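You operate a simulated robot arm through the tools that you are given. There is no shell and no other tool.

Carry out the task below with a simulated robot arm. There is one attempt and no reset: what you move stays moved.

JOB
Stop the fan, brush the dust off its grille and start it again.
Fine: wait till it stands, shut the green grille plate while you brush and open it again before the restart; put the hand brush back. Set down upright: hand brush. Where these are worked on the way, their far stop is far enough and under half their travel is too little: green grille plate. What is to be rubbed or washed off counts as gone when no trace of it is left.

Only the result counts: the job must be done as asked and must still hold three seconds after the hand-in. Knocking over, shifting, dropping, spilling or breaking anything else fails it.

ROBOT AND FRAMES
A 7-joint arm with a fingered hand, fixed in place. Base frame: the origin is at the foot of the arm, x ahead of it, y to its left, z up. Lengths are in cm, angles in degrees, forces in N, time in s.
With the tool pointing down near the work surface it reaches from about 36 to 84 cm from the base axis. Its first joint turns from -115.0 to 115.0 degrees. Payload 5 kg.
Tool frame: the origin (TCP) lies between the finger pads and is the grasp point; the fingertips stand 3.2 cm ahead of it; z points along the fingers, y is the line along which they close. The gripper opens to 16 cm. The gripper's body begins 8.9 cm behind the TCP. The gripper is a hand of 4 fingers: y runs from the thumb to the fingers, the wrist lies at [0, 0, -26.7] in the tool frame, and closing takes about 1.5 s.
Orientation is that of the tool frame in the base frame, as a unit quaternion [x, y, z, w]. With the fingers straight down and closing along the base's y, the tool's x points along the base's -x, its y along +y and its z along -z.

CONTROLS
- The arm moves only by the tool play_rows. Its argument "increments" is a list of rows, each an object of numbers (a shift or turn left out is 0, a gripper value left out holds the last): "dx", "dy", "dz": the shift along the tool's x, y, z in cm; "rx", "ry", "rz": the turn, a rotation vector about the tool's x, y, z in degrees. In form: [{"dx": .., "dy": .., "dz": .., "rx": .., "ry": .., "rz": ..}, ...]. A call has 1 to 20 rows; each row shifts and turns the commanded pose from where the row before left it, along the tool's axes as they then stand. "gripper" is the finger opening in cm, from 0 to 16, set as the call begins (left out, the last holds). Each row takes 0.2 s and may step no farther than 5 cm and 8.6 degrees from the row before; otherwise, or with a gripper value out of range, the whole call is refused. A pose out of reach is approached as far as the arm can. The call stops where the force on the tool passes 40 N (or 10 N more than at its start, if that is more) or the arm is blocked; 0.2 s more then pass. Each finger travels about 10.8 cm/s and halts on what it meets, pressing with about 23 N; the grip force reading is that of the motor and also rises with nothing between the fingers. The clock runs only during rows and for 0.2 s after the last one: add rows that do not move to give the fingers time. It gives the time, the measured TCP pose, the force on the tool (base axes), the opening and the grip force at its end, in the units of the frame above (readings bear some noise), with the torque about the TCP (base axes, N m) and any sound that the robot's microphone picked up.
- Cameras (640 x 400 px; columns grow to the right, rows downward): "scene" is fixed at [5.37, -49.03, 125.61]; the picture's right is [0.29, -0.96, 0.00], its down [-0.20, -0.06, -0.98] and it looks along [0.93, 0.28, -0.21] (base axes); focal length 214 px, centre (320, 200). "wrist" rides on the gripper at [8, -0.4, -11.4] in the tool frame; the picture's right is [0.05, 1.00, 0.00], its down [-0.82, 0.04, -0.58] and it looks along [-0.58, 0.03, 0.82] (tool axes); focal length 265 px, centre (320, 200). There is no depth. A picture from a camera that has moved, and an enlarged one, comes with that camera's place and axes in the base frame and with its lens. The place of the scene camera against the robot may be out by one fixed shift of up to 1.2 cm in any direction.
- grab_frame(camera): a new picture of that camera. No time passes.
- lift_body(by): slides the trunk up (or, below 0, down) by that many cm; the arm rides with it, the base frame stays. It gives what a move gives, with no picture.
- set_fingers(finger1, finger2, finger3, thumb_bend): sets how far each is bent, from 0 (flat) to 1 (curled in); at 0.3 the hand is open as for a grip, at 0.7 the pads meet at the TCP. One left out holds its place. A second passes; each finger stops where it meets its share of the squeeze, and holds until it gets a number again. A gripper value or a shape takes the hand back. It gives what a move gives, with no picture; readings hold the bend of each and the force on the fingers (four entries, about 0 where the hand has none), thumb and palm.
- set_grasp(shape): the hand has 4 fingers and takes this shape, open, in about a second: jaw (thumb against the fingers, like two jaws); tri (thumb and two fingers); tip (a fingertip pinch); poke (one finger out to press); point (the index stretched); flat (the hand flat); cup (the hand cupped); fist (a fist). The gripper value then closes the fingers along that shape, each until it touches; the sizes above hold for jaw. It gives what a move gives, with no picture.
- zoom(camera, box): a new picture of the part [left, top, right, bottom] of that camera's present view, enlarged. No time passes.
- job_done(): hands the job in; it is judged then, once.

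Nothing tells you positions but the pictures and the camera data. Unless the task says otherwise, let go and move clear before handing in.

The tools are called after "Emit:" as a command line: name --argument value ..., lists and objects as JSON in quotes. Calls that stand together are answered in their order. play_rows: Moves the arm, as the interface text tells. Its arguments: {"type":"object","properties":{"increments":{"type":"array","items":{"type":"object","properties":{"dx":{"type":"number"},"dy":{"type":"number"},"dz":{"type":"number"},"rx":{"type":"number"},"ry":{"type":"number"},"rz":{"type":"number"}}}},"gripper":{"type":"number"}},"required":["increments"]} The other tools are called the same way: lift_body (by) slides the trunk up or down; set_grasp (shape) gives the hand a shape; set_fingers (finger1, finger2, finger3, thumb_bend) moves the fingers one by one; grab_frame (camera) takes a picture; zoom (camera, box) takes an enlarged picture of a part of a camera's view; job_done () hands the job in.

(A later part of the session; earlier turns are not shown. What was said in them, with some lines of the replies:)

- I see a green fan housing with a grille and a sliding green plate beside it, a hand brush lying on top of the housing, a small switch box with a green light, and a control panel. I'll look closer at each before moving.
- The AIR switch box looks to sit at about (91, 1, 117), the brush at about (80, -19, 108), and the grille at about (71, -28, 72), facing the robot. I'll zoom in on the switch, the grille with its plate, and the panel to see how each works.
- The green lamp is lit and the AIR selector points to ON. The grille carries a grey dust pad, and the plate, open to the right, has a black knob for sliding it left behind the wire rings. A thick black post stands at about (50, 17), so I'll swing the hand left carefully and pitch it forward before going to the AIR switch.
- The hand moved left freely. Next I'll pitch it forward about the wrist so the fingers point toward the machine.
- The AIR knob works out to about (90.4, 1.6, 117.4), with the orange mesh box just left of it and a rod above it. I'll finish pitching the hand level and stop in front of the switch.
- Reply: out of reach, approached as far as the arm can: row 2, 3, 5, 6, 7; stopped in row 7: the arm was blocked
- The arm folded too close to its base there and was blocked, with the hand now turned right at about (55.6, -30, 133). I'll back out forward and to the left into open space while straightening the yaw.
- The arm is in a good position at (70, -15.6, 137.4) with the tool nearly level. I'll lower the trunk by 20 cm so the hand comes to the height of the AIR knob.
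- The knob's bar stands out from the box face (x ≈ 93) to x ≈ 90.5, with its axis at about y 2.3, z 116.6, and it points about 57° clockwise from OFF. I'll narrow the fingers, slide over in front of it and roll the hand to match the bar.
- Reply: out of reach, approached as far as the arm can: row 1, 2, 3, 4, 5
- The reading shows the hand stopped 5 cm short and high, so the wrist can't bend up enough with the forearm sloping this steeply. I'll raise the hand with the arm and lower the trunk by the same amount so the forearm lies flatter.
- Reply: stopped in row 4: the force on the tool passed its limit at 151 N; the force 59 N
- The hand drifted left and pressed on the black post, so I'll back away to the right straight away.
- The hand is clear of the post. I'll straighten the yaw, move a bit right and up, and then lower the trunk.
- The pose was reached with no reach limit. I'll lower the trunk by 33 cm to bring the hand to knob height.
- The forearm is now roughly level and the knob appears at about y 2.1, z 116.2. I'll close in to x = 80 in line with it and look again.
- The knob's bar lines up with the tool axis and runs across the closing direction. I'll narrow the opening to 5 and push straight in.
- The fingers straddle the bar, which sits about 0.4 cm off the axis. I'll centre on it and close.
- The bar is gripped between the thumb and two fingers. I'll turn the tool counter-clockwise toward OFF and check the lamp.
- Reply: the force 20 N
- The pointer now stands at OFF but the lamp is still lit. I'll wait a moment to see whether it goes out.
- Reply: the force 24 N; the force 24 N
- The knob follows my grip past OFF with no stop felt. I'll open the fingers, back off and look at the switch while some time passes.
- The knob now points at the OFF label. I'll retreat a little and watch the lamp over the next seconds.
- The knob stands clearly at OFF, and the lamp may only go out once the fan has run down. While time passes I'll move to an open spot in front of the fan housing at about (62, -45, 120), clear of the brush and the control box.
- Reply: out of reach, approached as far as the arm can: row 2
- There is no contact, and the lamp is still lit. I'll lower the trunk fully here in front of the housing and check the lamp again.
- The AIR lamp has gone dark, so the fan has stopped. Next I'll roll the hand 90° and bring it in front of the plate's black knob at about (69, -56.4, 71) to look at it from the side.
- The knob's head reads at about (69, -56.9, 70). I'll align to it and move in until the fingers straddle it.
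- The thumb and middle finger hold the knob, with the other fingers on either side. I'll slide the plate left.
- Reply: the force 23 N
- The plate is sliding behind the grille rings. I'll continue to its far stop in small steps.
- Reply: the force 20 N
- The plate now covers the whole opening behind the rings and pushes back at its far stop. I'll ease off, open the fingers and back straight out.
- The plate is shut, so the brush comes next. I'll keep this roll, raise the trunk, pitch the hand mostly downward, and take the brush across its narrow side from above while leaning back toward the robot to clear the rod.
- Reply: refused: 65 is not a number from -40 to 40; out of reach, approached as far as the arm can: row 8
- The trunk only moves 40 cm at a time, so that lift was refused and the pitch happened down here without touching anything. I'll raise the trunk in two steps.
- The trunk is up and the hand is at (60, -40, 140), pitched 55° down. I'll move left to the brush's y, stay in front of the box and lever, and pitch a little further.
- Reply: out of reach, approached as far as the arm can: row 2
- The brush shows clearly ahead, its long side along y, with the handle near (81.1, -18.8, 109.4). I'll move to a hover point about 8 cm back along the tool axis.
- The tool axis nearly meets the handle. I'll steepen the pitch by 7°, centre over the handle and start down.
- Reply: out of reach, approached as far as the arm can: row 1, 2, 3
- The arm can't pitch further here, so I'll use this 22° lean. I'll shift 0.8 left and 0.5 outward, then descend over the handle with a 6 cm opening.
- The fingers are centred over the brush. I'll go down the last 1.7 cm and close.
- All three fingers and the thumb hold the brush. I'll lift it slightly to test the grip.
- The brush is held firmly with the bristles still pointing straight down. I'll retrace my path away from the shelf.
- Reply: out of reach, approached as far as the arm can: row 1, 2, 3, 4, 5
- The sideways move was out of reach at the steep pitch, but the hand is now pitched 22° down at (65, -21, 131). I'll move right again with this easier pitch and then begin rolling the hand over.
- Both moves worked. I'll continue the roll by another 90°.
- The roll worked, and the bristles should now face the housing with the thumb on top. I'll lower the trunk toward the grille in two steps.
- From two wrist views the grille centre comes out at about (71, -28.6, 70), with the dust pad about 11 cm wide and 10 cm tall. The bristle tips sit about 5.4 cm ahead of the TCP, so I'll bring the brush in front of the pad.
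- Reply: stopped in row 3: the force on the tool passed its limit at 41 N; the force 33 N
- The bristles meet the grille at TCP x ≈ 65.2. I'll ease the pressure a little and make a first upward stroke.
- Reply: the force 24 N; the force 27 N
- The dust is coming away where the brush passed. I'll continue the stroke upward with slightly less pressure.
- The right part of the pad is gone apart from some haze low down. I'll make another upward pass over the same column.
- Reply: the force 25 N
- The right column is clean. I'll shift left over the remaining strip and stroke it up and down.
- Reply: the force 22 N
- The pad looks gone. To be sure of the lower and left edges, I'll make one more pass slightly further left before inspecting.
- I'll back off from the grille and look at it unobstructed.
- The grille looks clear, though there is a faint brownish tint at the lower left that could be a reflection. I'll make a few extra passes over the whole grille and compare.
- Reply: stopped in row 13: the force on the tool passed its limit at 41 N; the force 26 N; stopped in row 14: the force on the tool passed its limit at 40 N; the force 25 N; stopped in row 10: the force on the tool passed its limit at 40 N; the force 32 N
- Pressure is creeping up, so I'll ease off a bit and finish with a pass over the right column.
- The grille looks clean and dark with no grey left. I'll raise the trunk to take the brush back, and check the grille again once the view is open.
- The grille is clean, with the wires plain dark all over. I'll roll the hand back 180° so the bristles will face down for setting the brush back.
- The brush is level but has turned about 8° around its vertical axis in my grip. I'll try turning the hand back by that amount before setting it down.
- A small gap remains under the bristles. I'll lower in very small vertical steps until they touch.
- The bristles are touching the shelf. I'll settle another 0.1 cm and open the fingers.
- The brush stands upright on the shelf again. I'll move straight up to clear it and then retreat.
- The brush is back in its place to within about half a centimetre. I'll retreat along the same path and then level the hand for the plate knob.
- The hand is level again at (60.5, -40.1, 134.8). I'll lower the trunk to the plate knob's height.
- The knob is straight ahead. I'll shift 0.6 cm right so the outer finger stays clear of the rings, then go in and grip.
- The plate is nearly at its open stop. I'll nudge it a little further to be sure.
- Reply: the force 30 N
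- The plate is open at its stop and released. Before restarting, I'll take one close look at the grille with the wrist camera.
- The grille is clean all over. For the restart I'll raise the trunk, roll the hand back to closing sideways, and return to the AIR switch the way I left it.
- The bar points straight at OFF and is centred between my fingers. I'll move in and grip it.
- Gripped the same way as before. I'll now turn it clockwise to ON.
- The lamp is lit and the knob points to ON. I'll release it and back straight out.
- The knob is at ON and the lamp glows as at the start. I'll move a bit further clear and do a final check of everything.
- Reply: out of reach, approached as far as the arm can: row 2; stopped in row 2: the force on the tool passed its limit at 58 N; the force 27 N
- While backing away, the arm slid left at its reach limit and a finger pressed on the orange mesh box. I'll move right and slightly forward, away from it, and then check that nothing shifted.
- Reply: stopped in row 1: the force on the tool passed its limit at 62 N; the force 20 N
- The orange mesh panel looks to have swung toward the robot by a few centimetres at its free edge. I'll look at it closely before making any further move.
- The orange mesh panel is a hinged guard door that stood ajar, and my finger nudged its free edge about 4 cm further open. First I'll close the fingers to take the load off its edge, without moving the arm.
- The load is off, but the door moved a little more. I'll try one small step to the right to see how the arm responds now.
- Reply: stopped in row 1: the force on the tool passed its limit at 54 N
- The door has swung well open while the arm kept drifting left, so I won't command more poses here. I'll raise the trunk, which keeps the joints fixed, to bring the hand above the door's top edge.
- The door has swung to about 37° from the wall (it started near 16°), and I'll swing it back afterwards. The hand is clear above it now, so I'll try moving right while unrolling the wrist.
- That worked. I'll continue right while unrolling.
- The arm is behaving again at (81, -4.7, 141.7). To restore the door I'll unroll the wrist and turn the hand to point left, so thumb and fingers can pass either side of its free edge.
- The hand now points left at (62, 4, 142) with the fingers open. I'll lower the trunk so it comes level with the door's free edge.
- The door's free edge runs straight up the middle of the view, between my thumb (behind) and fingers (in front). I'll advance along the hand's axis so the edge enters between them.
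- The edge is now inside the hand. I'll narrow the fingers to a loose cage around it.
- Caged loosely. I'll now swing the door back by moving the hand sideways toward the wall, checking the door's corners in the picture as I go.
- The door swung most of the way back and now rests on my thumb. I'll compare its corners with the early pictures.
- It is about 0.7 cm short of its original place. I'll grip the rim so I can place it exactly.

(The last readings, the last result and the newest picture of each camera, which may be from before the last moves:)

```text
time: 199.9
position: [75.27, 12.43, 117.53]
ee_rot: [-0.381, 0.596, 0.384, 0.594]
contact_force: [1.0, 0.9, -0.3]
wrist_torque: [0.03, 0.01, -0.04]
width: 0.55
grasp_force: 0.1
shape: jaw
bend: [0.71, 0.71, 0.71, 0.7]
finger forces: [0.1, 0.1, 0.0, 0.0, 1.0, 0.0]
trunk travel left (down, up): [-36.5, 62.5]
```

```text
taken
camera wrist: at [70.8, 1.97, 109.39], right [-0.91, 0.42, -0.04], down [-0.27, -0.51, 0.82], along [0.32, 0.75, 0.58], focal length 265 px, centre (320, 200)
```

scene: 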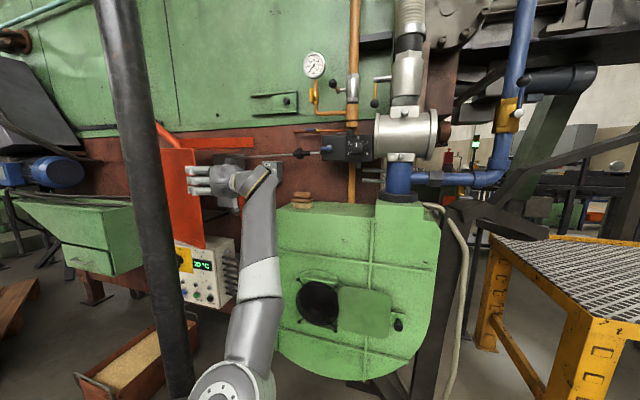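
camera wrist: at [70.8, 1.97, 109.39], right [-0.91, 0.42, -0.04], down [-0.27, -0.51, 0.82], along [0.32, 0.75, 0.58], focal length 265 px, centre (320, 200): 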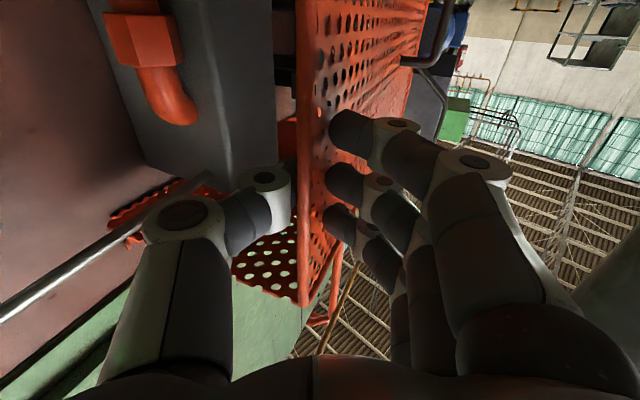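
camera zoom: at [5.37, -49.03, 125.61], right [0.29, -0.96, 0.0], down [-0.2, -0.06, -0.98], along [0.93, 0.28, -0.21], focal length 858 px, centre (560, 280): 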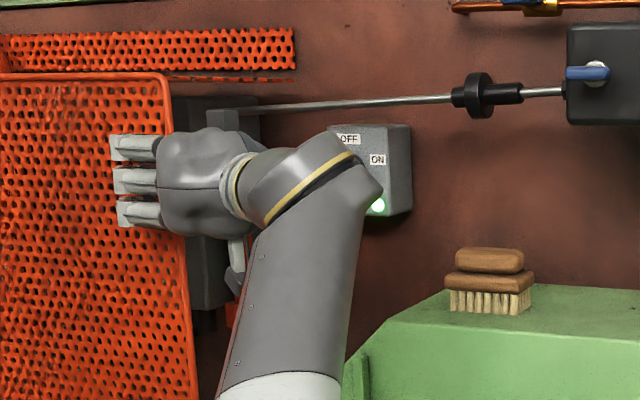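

Emit:
play_rows --increments '[{"dy": -0.9}, {"dy": -0.9}, {}]'

Emit:
zoom --camera "scene" --box '[200, 130, 320, 230]'

Emit:
zoom --camera "scene" --box '[225, 130, 315, 210]'

```text
time: 200.7
position: [77.0, 11.63, 117.34]
ee_rot: [-0.379, 0.597, 0.383, 0.594]
contact_force: [1.2, -1.0, 0.1]
wrist_torque: [-0.03, 0.02, -0.02]
width: 0.55
grasp_force: 0.2
shape: jaw
bend: [0.71, 0.71, 0.71, 0.7]
finger forces: [0.1, 0.0, 0.1, 0.0, 1.5, 0.0]
trunk travel left (down, up): [-36.5, 62.5]
```

```text
4.00 times, centred on (260, 180) of scene
camera zoom: at [5.37, -49.03, 125.61], right [0.29, -0.96, 0.0], down [-0.2, -0.06, -0.98], along [0.93, 0.28, -0.21], focal length 858 px, centre (560, 280)
```

zoom: 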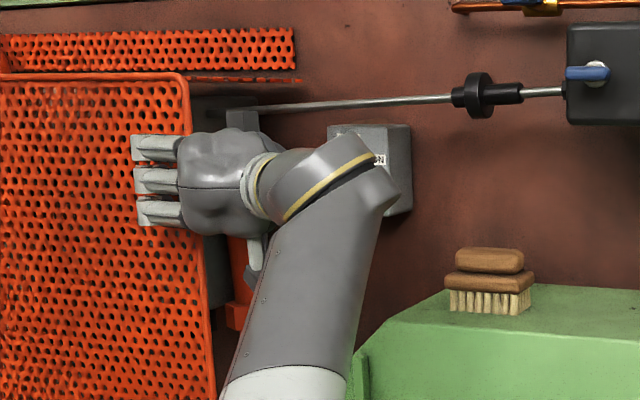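

```text
5.00 times, centred on (270, 170) of scene
camera zoom: at [5.37, -49.03, 125.61], right [0.29, -0.96, 0.0], down [-0.2, -0.06, -0.98], along [0.93, 0.28, -0.21], focal length 1072 px, centre (570, 350)
```

zoom: 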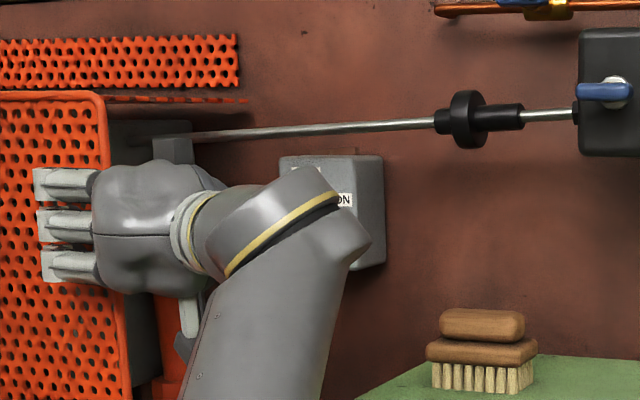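

Emit:
play_rows --increments '[{"dy": -0.25}, {}]'

Emit:
zoom --camera "scene" --box '[225, 130, 315, 210]'

Emit:
zoom --camera "scene" --box '[200, 130, 320, 230]'

```text
time: 201.3
position: [77.17, 11.46, 117.38]
ee_rot: [-0.379, 0.597, 0.383, 0.594]
contact_force: [1.5, -0.1, 0.7]
wrist_torque: [0.04, -0.04, 0.01]
width: 0.56
grasp_force: 0.0
shape: jaw
bend: [0.71, 0.71, 0.71, 0.7]
finger forces: [0.1, 0.0, 0.0, 0.1, 0.9, 0.1]
trunk travel left (down, up): [-36.5, 62.5]
```

```text
5.00 times, centred on (270, 170) of scene
camera zoom: at [5.37, -49.03, 125.61], right [0.29, -0.96, 0.0], down [-0.2, -0.06, -0.98], along [0.93, 0.28, -0.21], focal length 1072 px, centre (570, 350)
```

zoom: 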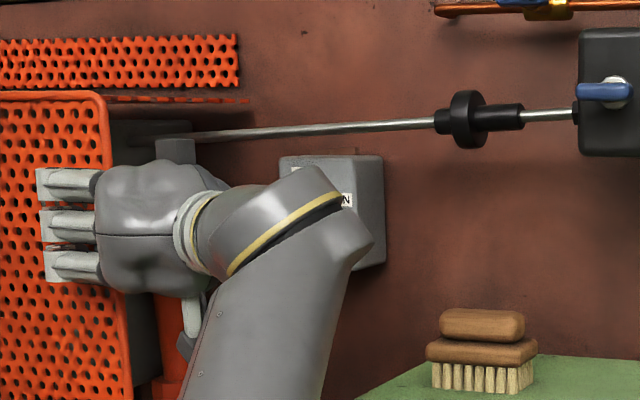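

```text
4.00 times, centred on (260, 180) of scene
camera zoom: at [5.37, -49.03, 125.61], right [0.29, -0.96, 0.0], down [-0.2, -0.06, -0.98], along [0.93, 0.28, -0.21], focal length 858 px, centre (560, 280)
```

zoom: 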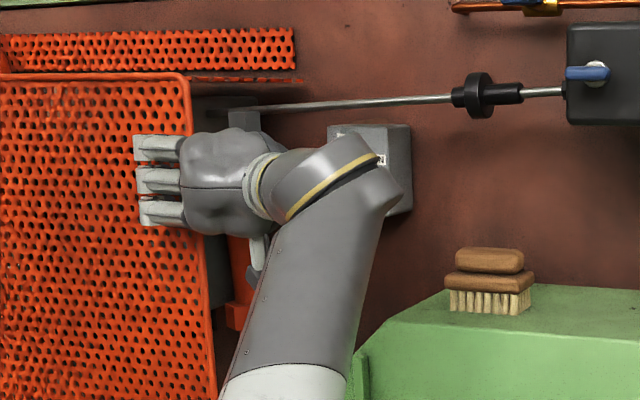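

The rim now matches the early pictures to within about 0.2 cm. I'll open the fingers gently and slide straight back off the edge.

Emit:
play_rows --increments '[{}, {}, {}, {}]' --gripper 4

Emit:
zoom --camera "scene" --box '[200, 130, 320, 230]'

Emit:
grab_frame --camera "wrist"

```text
time: 202.3
position: [77.12, 11.48, 117.36]
ee_rot: [-0.379, 0.597, 0.384, 0.594]
contact_force: [-0.9, 0.4, -0.2]
wrist_torque: [0.05, -0.01, 0.01]
width: 3.94
grasp_force: 0.0
shape: jaw
bend: [0.73, 0.73, 0.73, 0.7]
finger forces: [0.0, 0.0, 0.0, 0.0, 0.0, 0.0]
trunk travel left (down, up): [-36.5, 62.5]
```

```text
4.00 times, centred on (260, 180) of scene
camera zoom: at [5.37, -49.03, 125.61], right [0.29, -0.96, 0.0], down [-0.2, -0.06, -0.98], along [0.93, 0.28, -0.21], focal length 858 px, centre (560, 280)
```

zoom: 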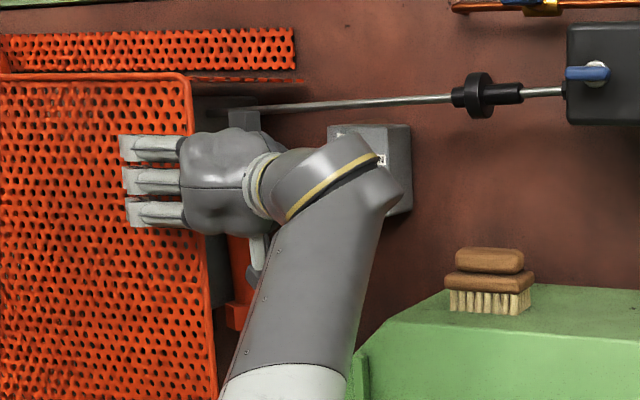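

```text
taken
camera wrist: at [72.62, 1.08, 109.29], right [-0.91, 0.42, -0.04], down [-0.27, -0.51, 0.82], along [0.32, 0.75, 0.58], focal length 265 px, centre (320, 200)
```

wrist: 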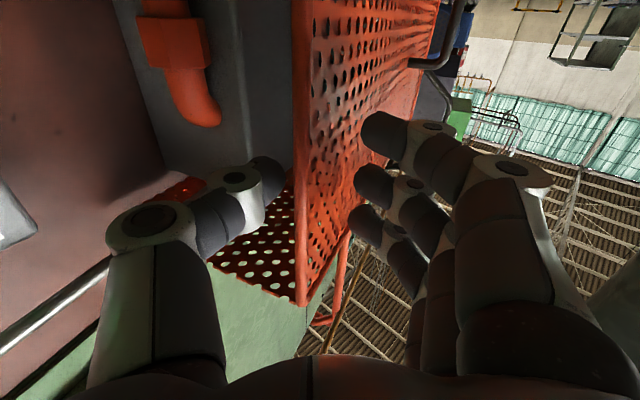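

Emit:
play_rows --increments '[{"dz": -1.5}, {"dz": -2}, {"dz": -2.5}, {"dz": -2.5}, {"dz": -2.5}, {"dz": -2.5}, {}]'

Emit:
zoom --camera "scene" --box '[200, 130, 320, 230]'

Emit:
grab_frame --camera "scene"

Emit:
grab_frame --camera "wrist"

```text
time: 203.9
position: [71.5, -0.69, 117.51]
ee_rot: [-0.38, 0.597, 0.385, 0.593]
contact_force: [-0.3, 0.5, 0.2]
wrist_torque: [0.02, 0.0, 0.02]
width: 3.95
grasp_force: 0.0
shape: jaw
bend: [0.73, 0.73, 0.73, 0.7]
finger forces: [0.1, 0.0, 0.0, 0.0, 0.0, 0.1]
trunk travel left (down, up): [-36.5, 62.5]
```

```text
4.00 times, centred on (260, 180) of scene
camera zoom: at [5.37, -49.03, 125.61], right [0.29, -0.96, 0.0], down [-0.2, -0.06, -0.98], along [0.93, 0.28, -0.21], focal length 858 px, centre (560, 280)
```

zoom: 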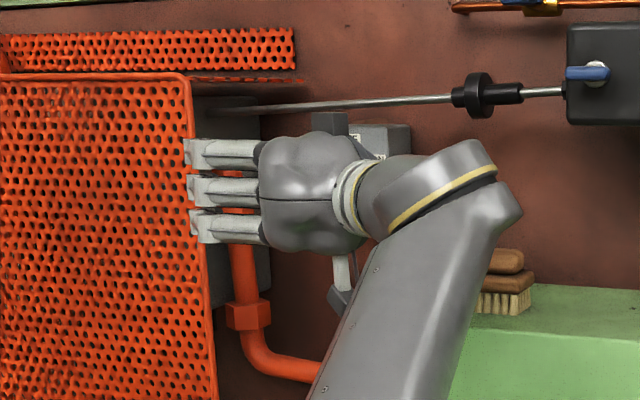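

```text
taken
```

scene: 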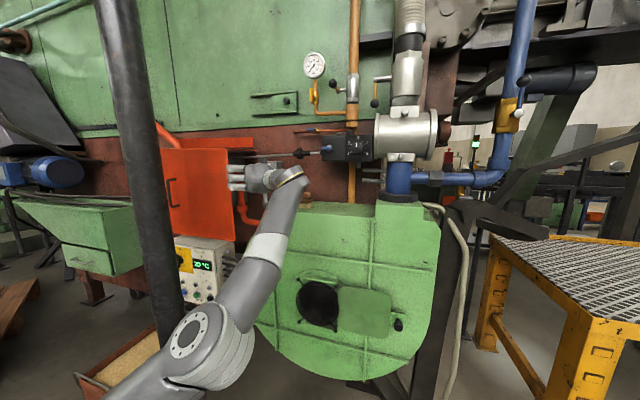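

```text
taken
camera wrist: at [66.94, -11.17, 109.35], right [-0.91, 0.42, -0.04], down [-0.27, -0.51, 0.82], along [0.32, 0.75, 0.58], focal length 265 px, centre (320, 200)
```

wrist: 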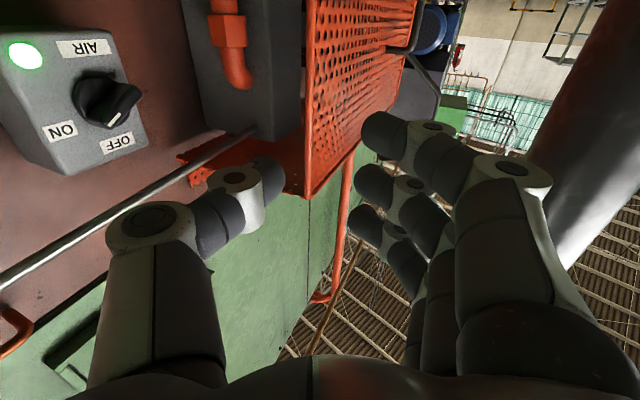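

The door stands as in the early pictures and the switch is at ON with the lamp lit. I'll raise the trunk to take the hand clear above everything and make a last check.

Emit:
lift_body --by 26

Emit:
grab_frame --camera "scene"

Emit:
zoom --camera "scene" --box '[225, 130, 315, 210]'

Emit:
zoom --camera "scene" --box '[160, 220, 260, 320]'

```text
time: 206.6
position: [71.4, -0.7, 143.48]
ee_rot: [-0.379, 0.597, 0.383, 0.594]
contact_force: [1.0, 0.0, -0.2]
wrist_torque: [-0.01, -0.01, -0.02]
width: 3.97
grasp_force: 0.0
shape: jaw
bend: [0.73, 0.73, 0.73, 0.7]
finger forces: [0.0, 0.0, 0.0, 0.1, 0.1, 0.1]
trunk travel left (down, up): [-62.5, 36.5]
```

```text
taken
```

scene: 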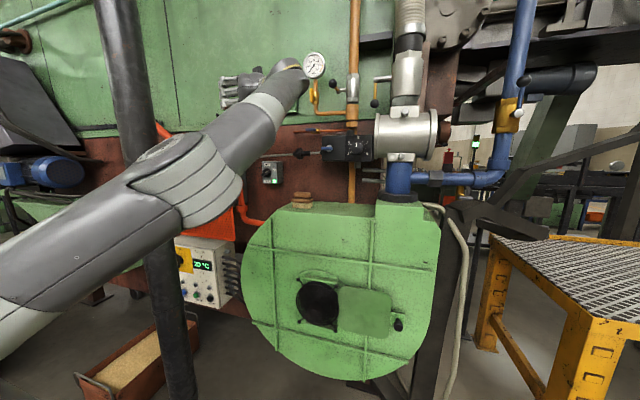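

```text
5.00 times, centred on (270, 170) of scene
camera zoom: at [5.37, -49.03, 125.61], right [0.29, -0.96, 0.0], down [-0.2, -0.06, -0.98], along [0.93, 0.28, -0.21], focal length 1072 px, centre (570, 350)
```

zoom: 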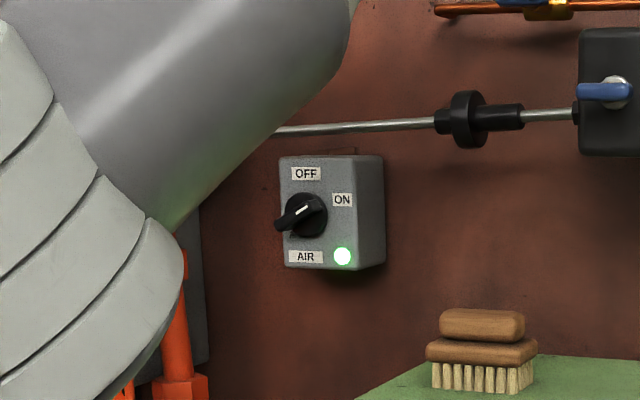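

```text
4.00 times, centred on (210, 270) of scene
camera zoom: at [5.37, -49.03, 125.61], right [0.29, -0.96, 0.0], down [-0.2, -0.06, -0.98], along [0.93, 0.28, -0.21], focal length 858 px, centre (760, -80)
```

zoom: 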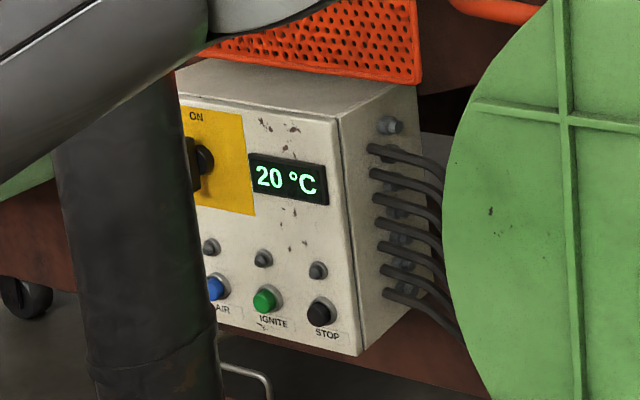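

Everything checks out: AIR is at ON with its lamp lit, and the plate is fully open over a clean grille. The brush stands upright in its place, the mesh door is back within a few millimetres, and the hand is empty and clear, so I'm handing in.

Emit:
job_done

```text
The job is handed in.
```

I stopped the fan, brushed the grille clean and started the fan again, then handed the job in. One thing went wrong on the way: I bumped the orange mesh guard door open and had to push it back.

- **Fan:** I turned the AIR switch to OFF and shut the plate only after the lamp went dark. At the end the switch is back at ON and the lamp is lit.
- **Grille plate:** I shut it to its far stop for the brushing and opened it fully again before the restart.
- **Dust:** the last close views of the grille show no grey left. A faint brown tint on some wires changed with the viewing angle, so I took it for reflection.
- **Brush:** it stands upright on the housing, within about half a centimetre of where it was.
- **Orange door:** while backing away from the switch, the arm slid left and swung the door's free edge about 12 cm open. I brought it back to within about 3 mm of its starting position in the pictures, but under a strict reading it still counts as something shifted.

The hand also pressed against the fixed black post once and brushed the grille rings lightly; I saw no change from either.
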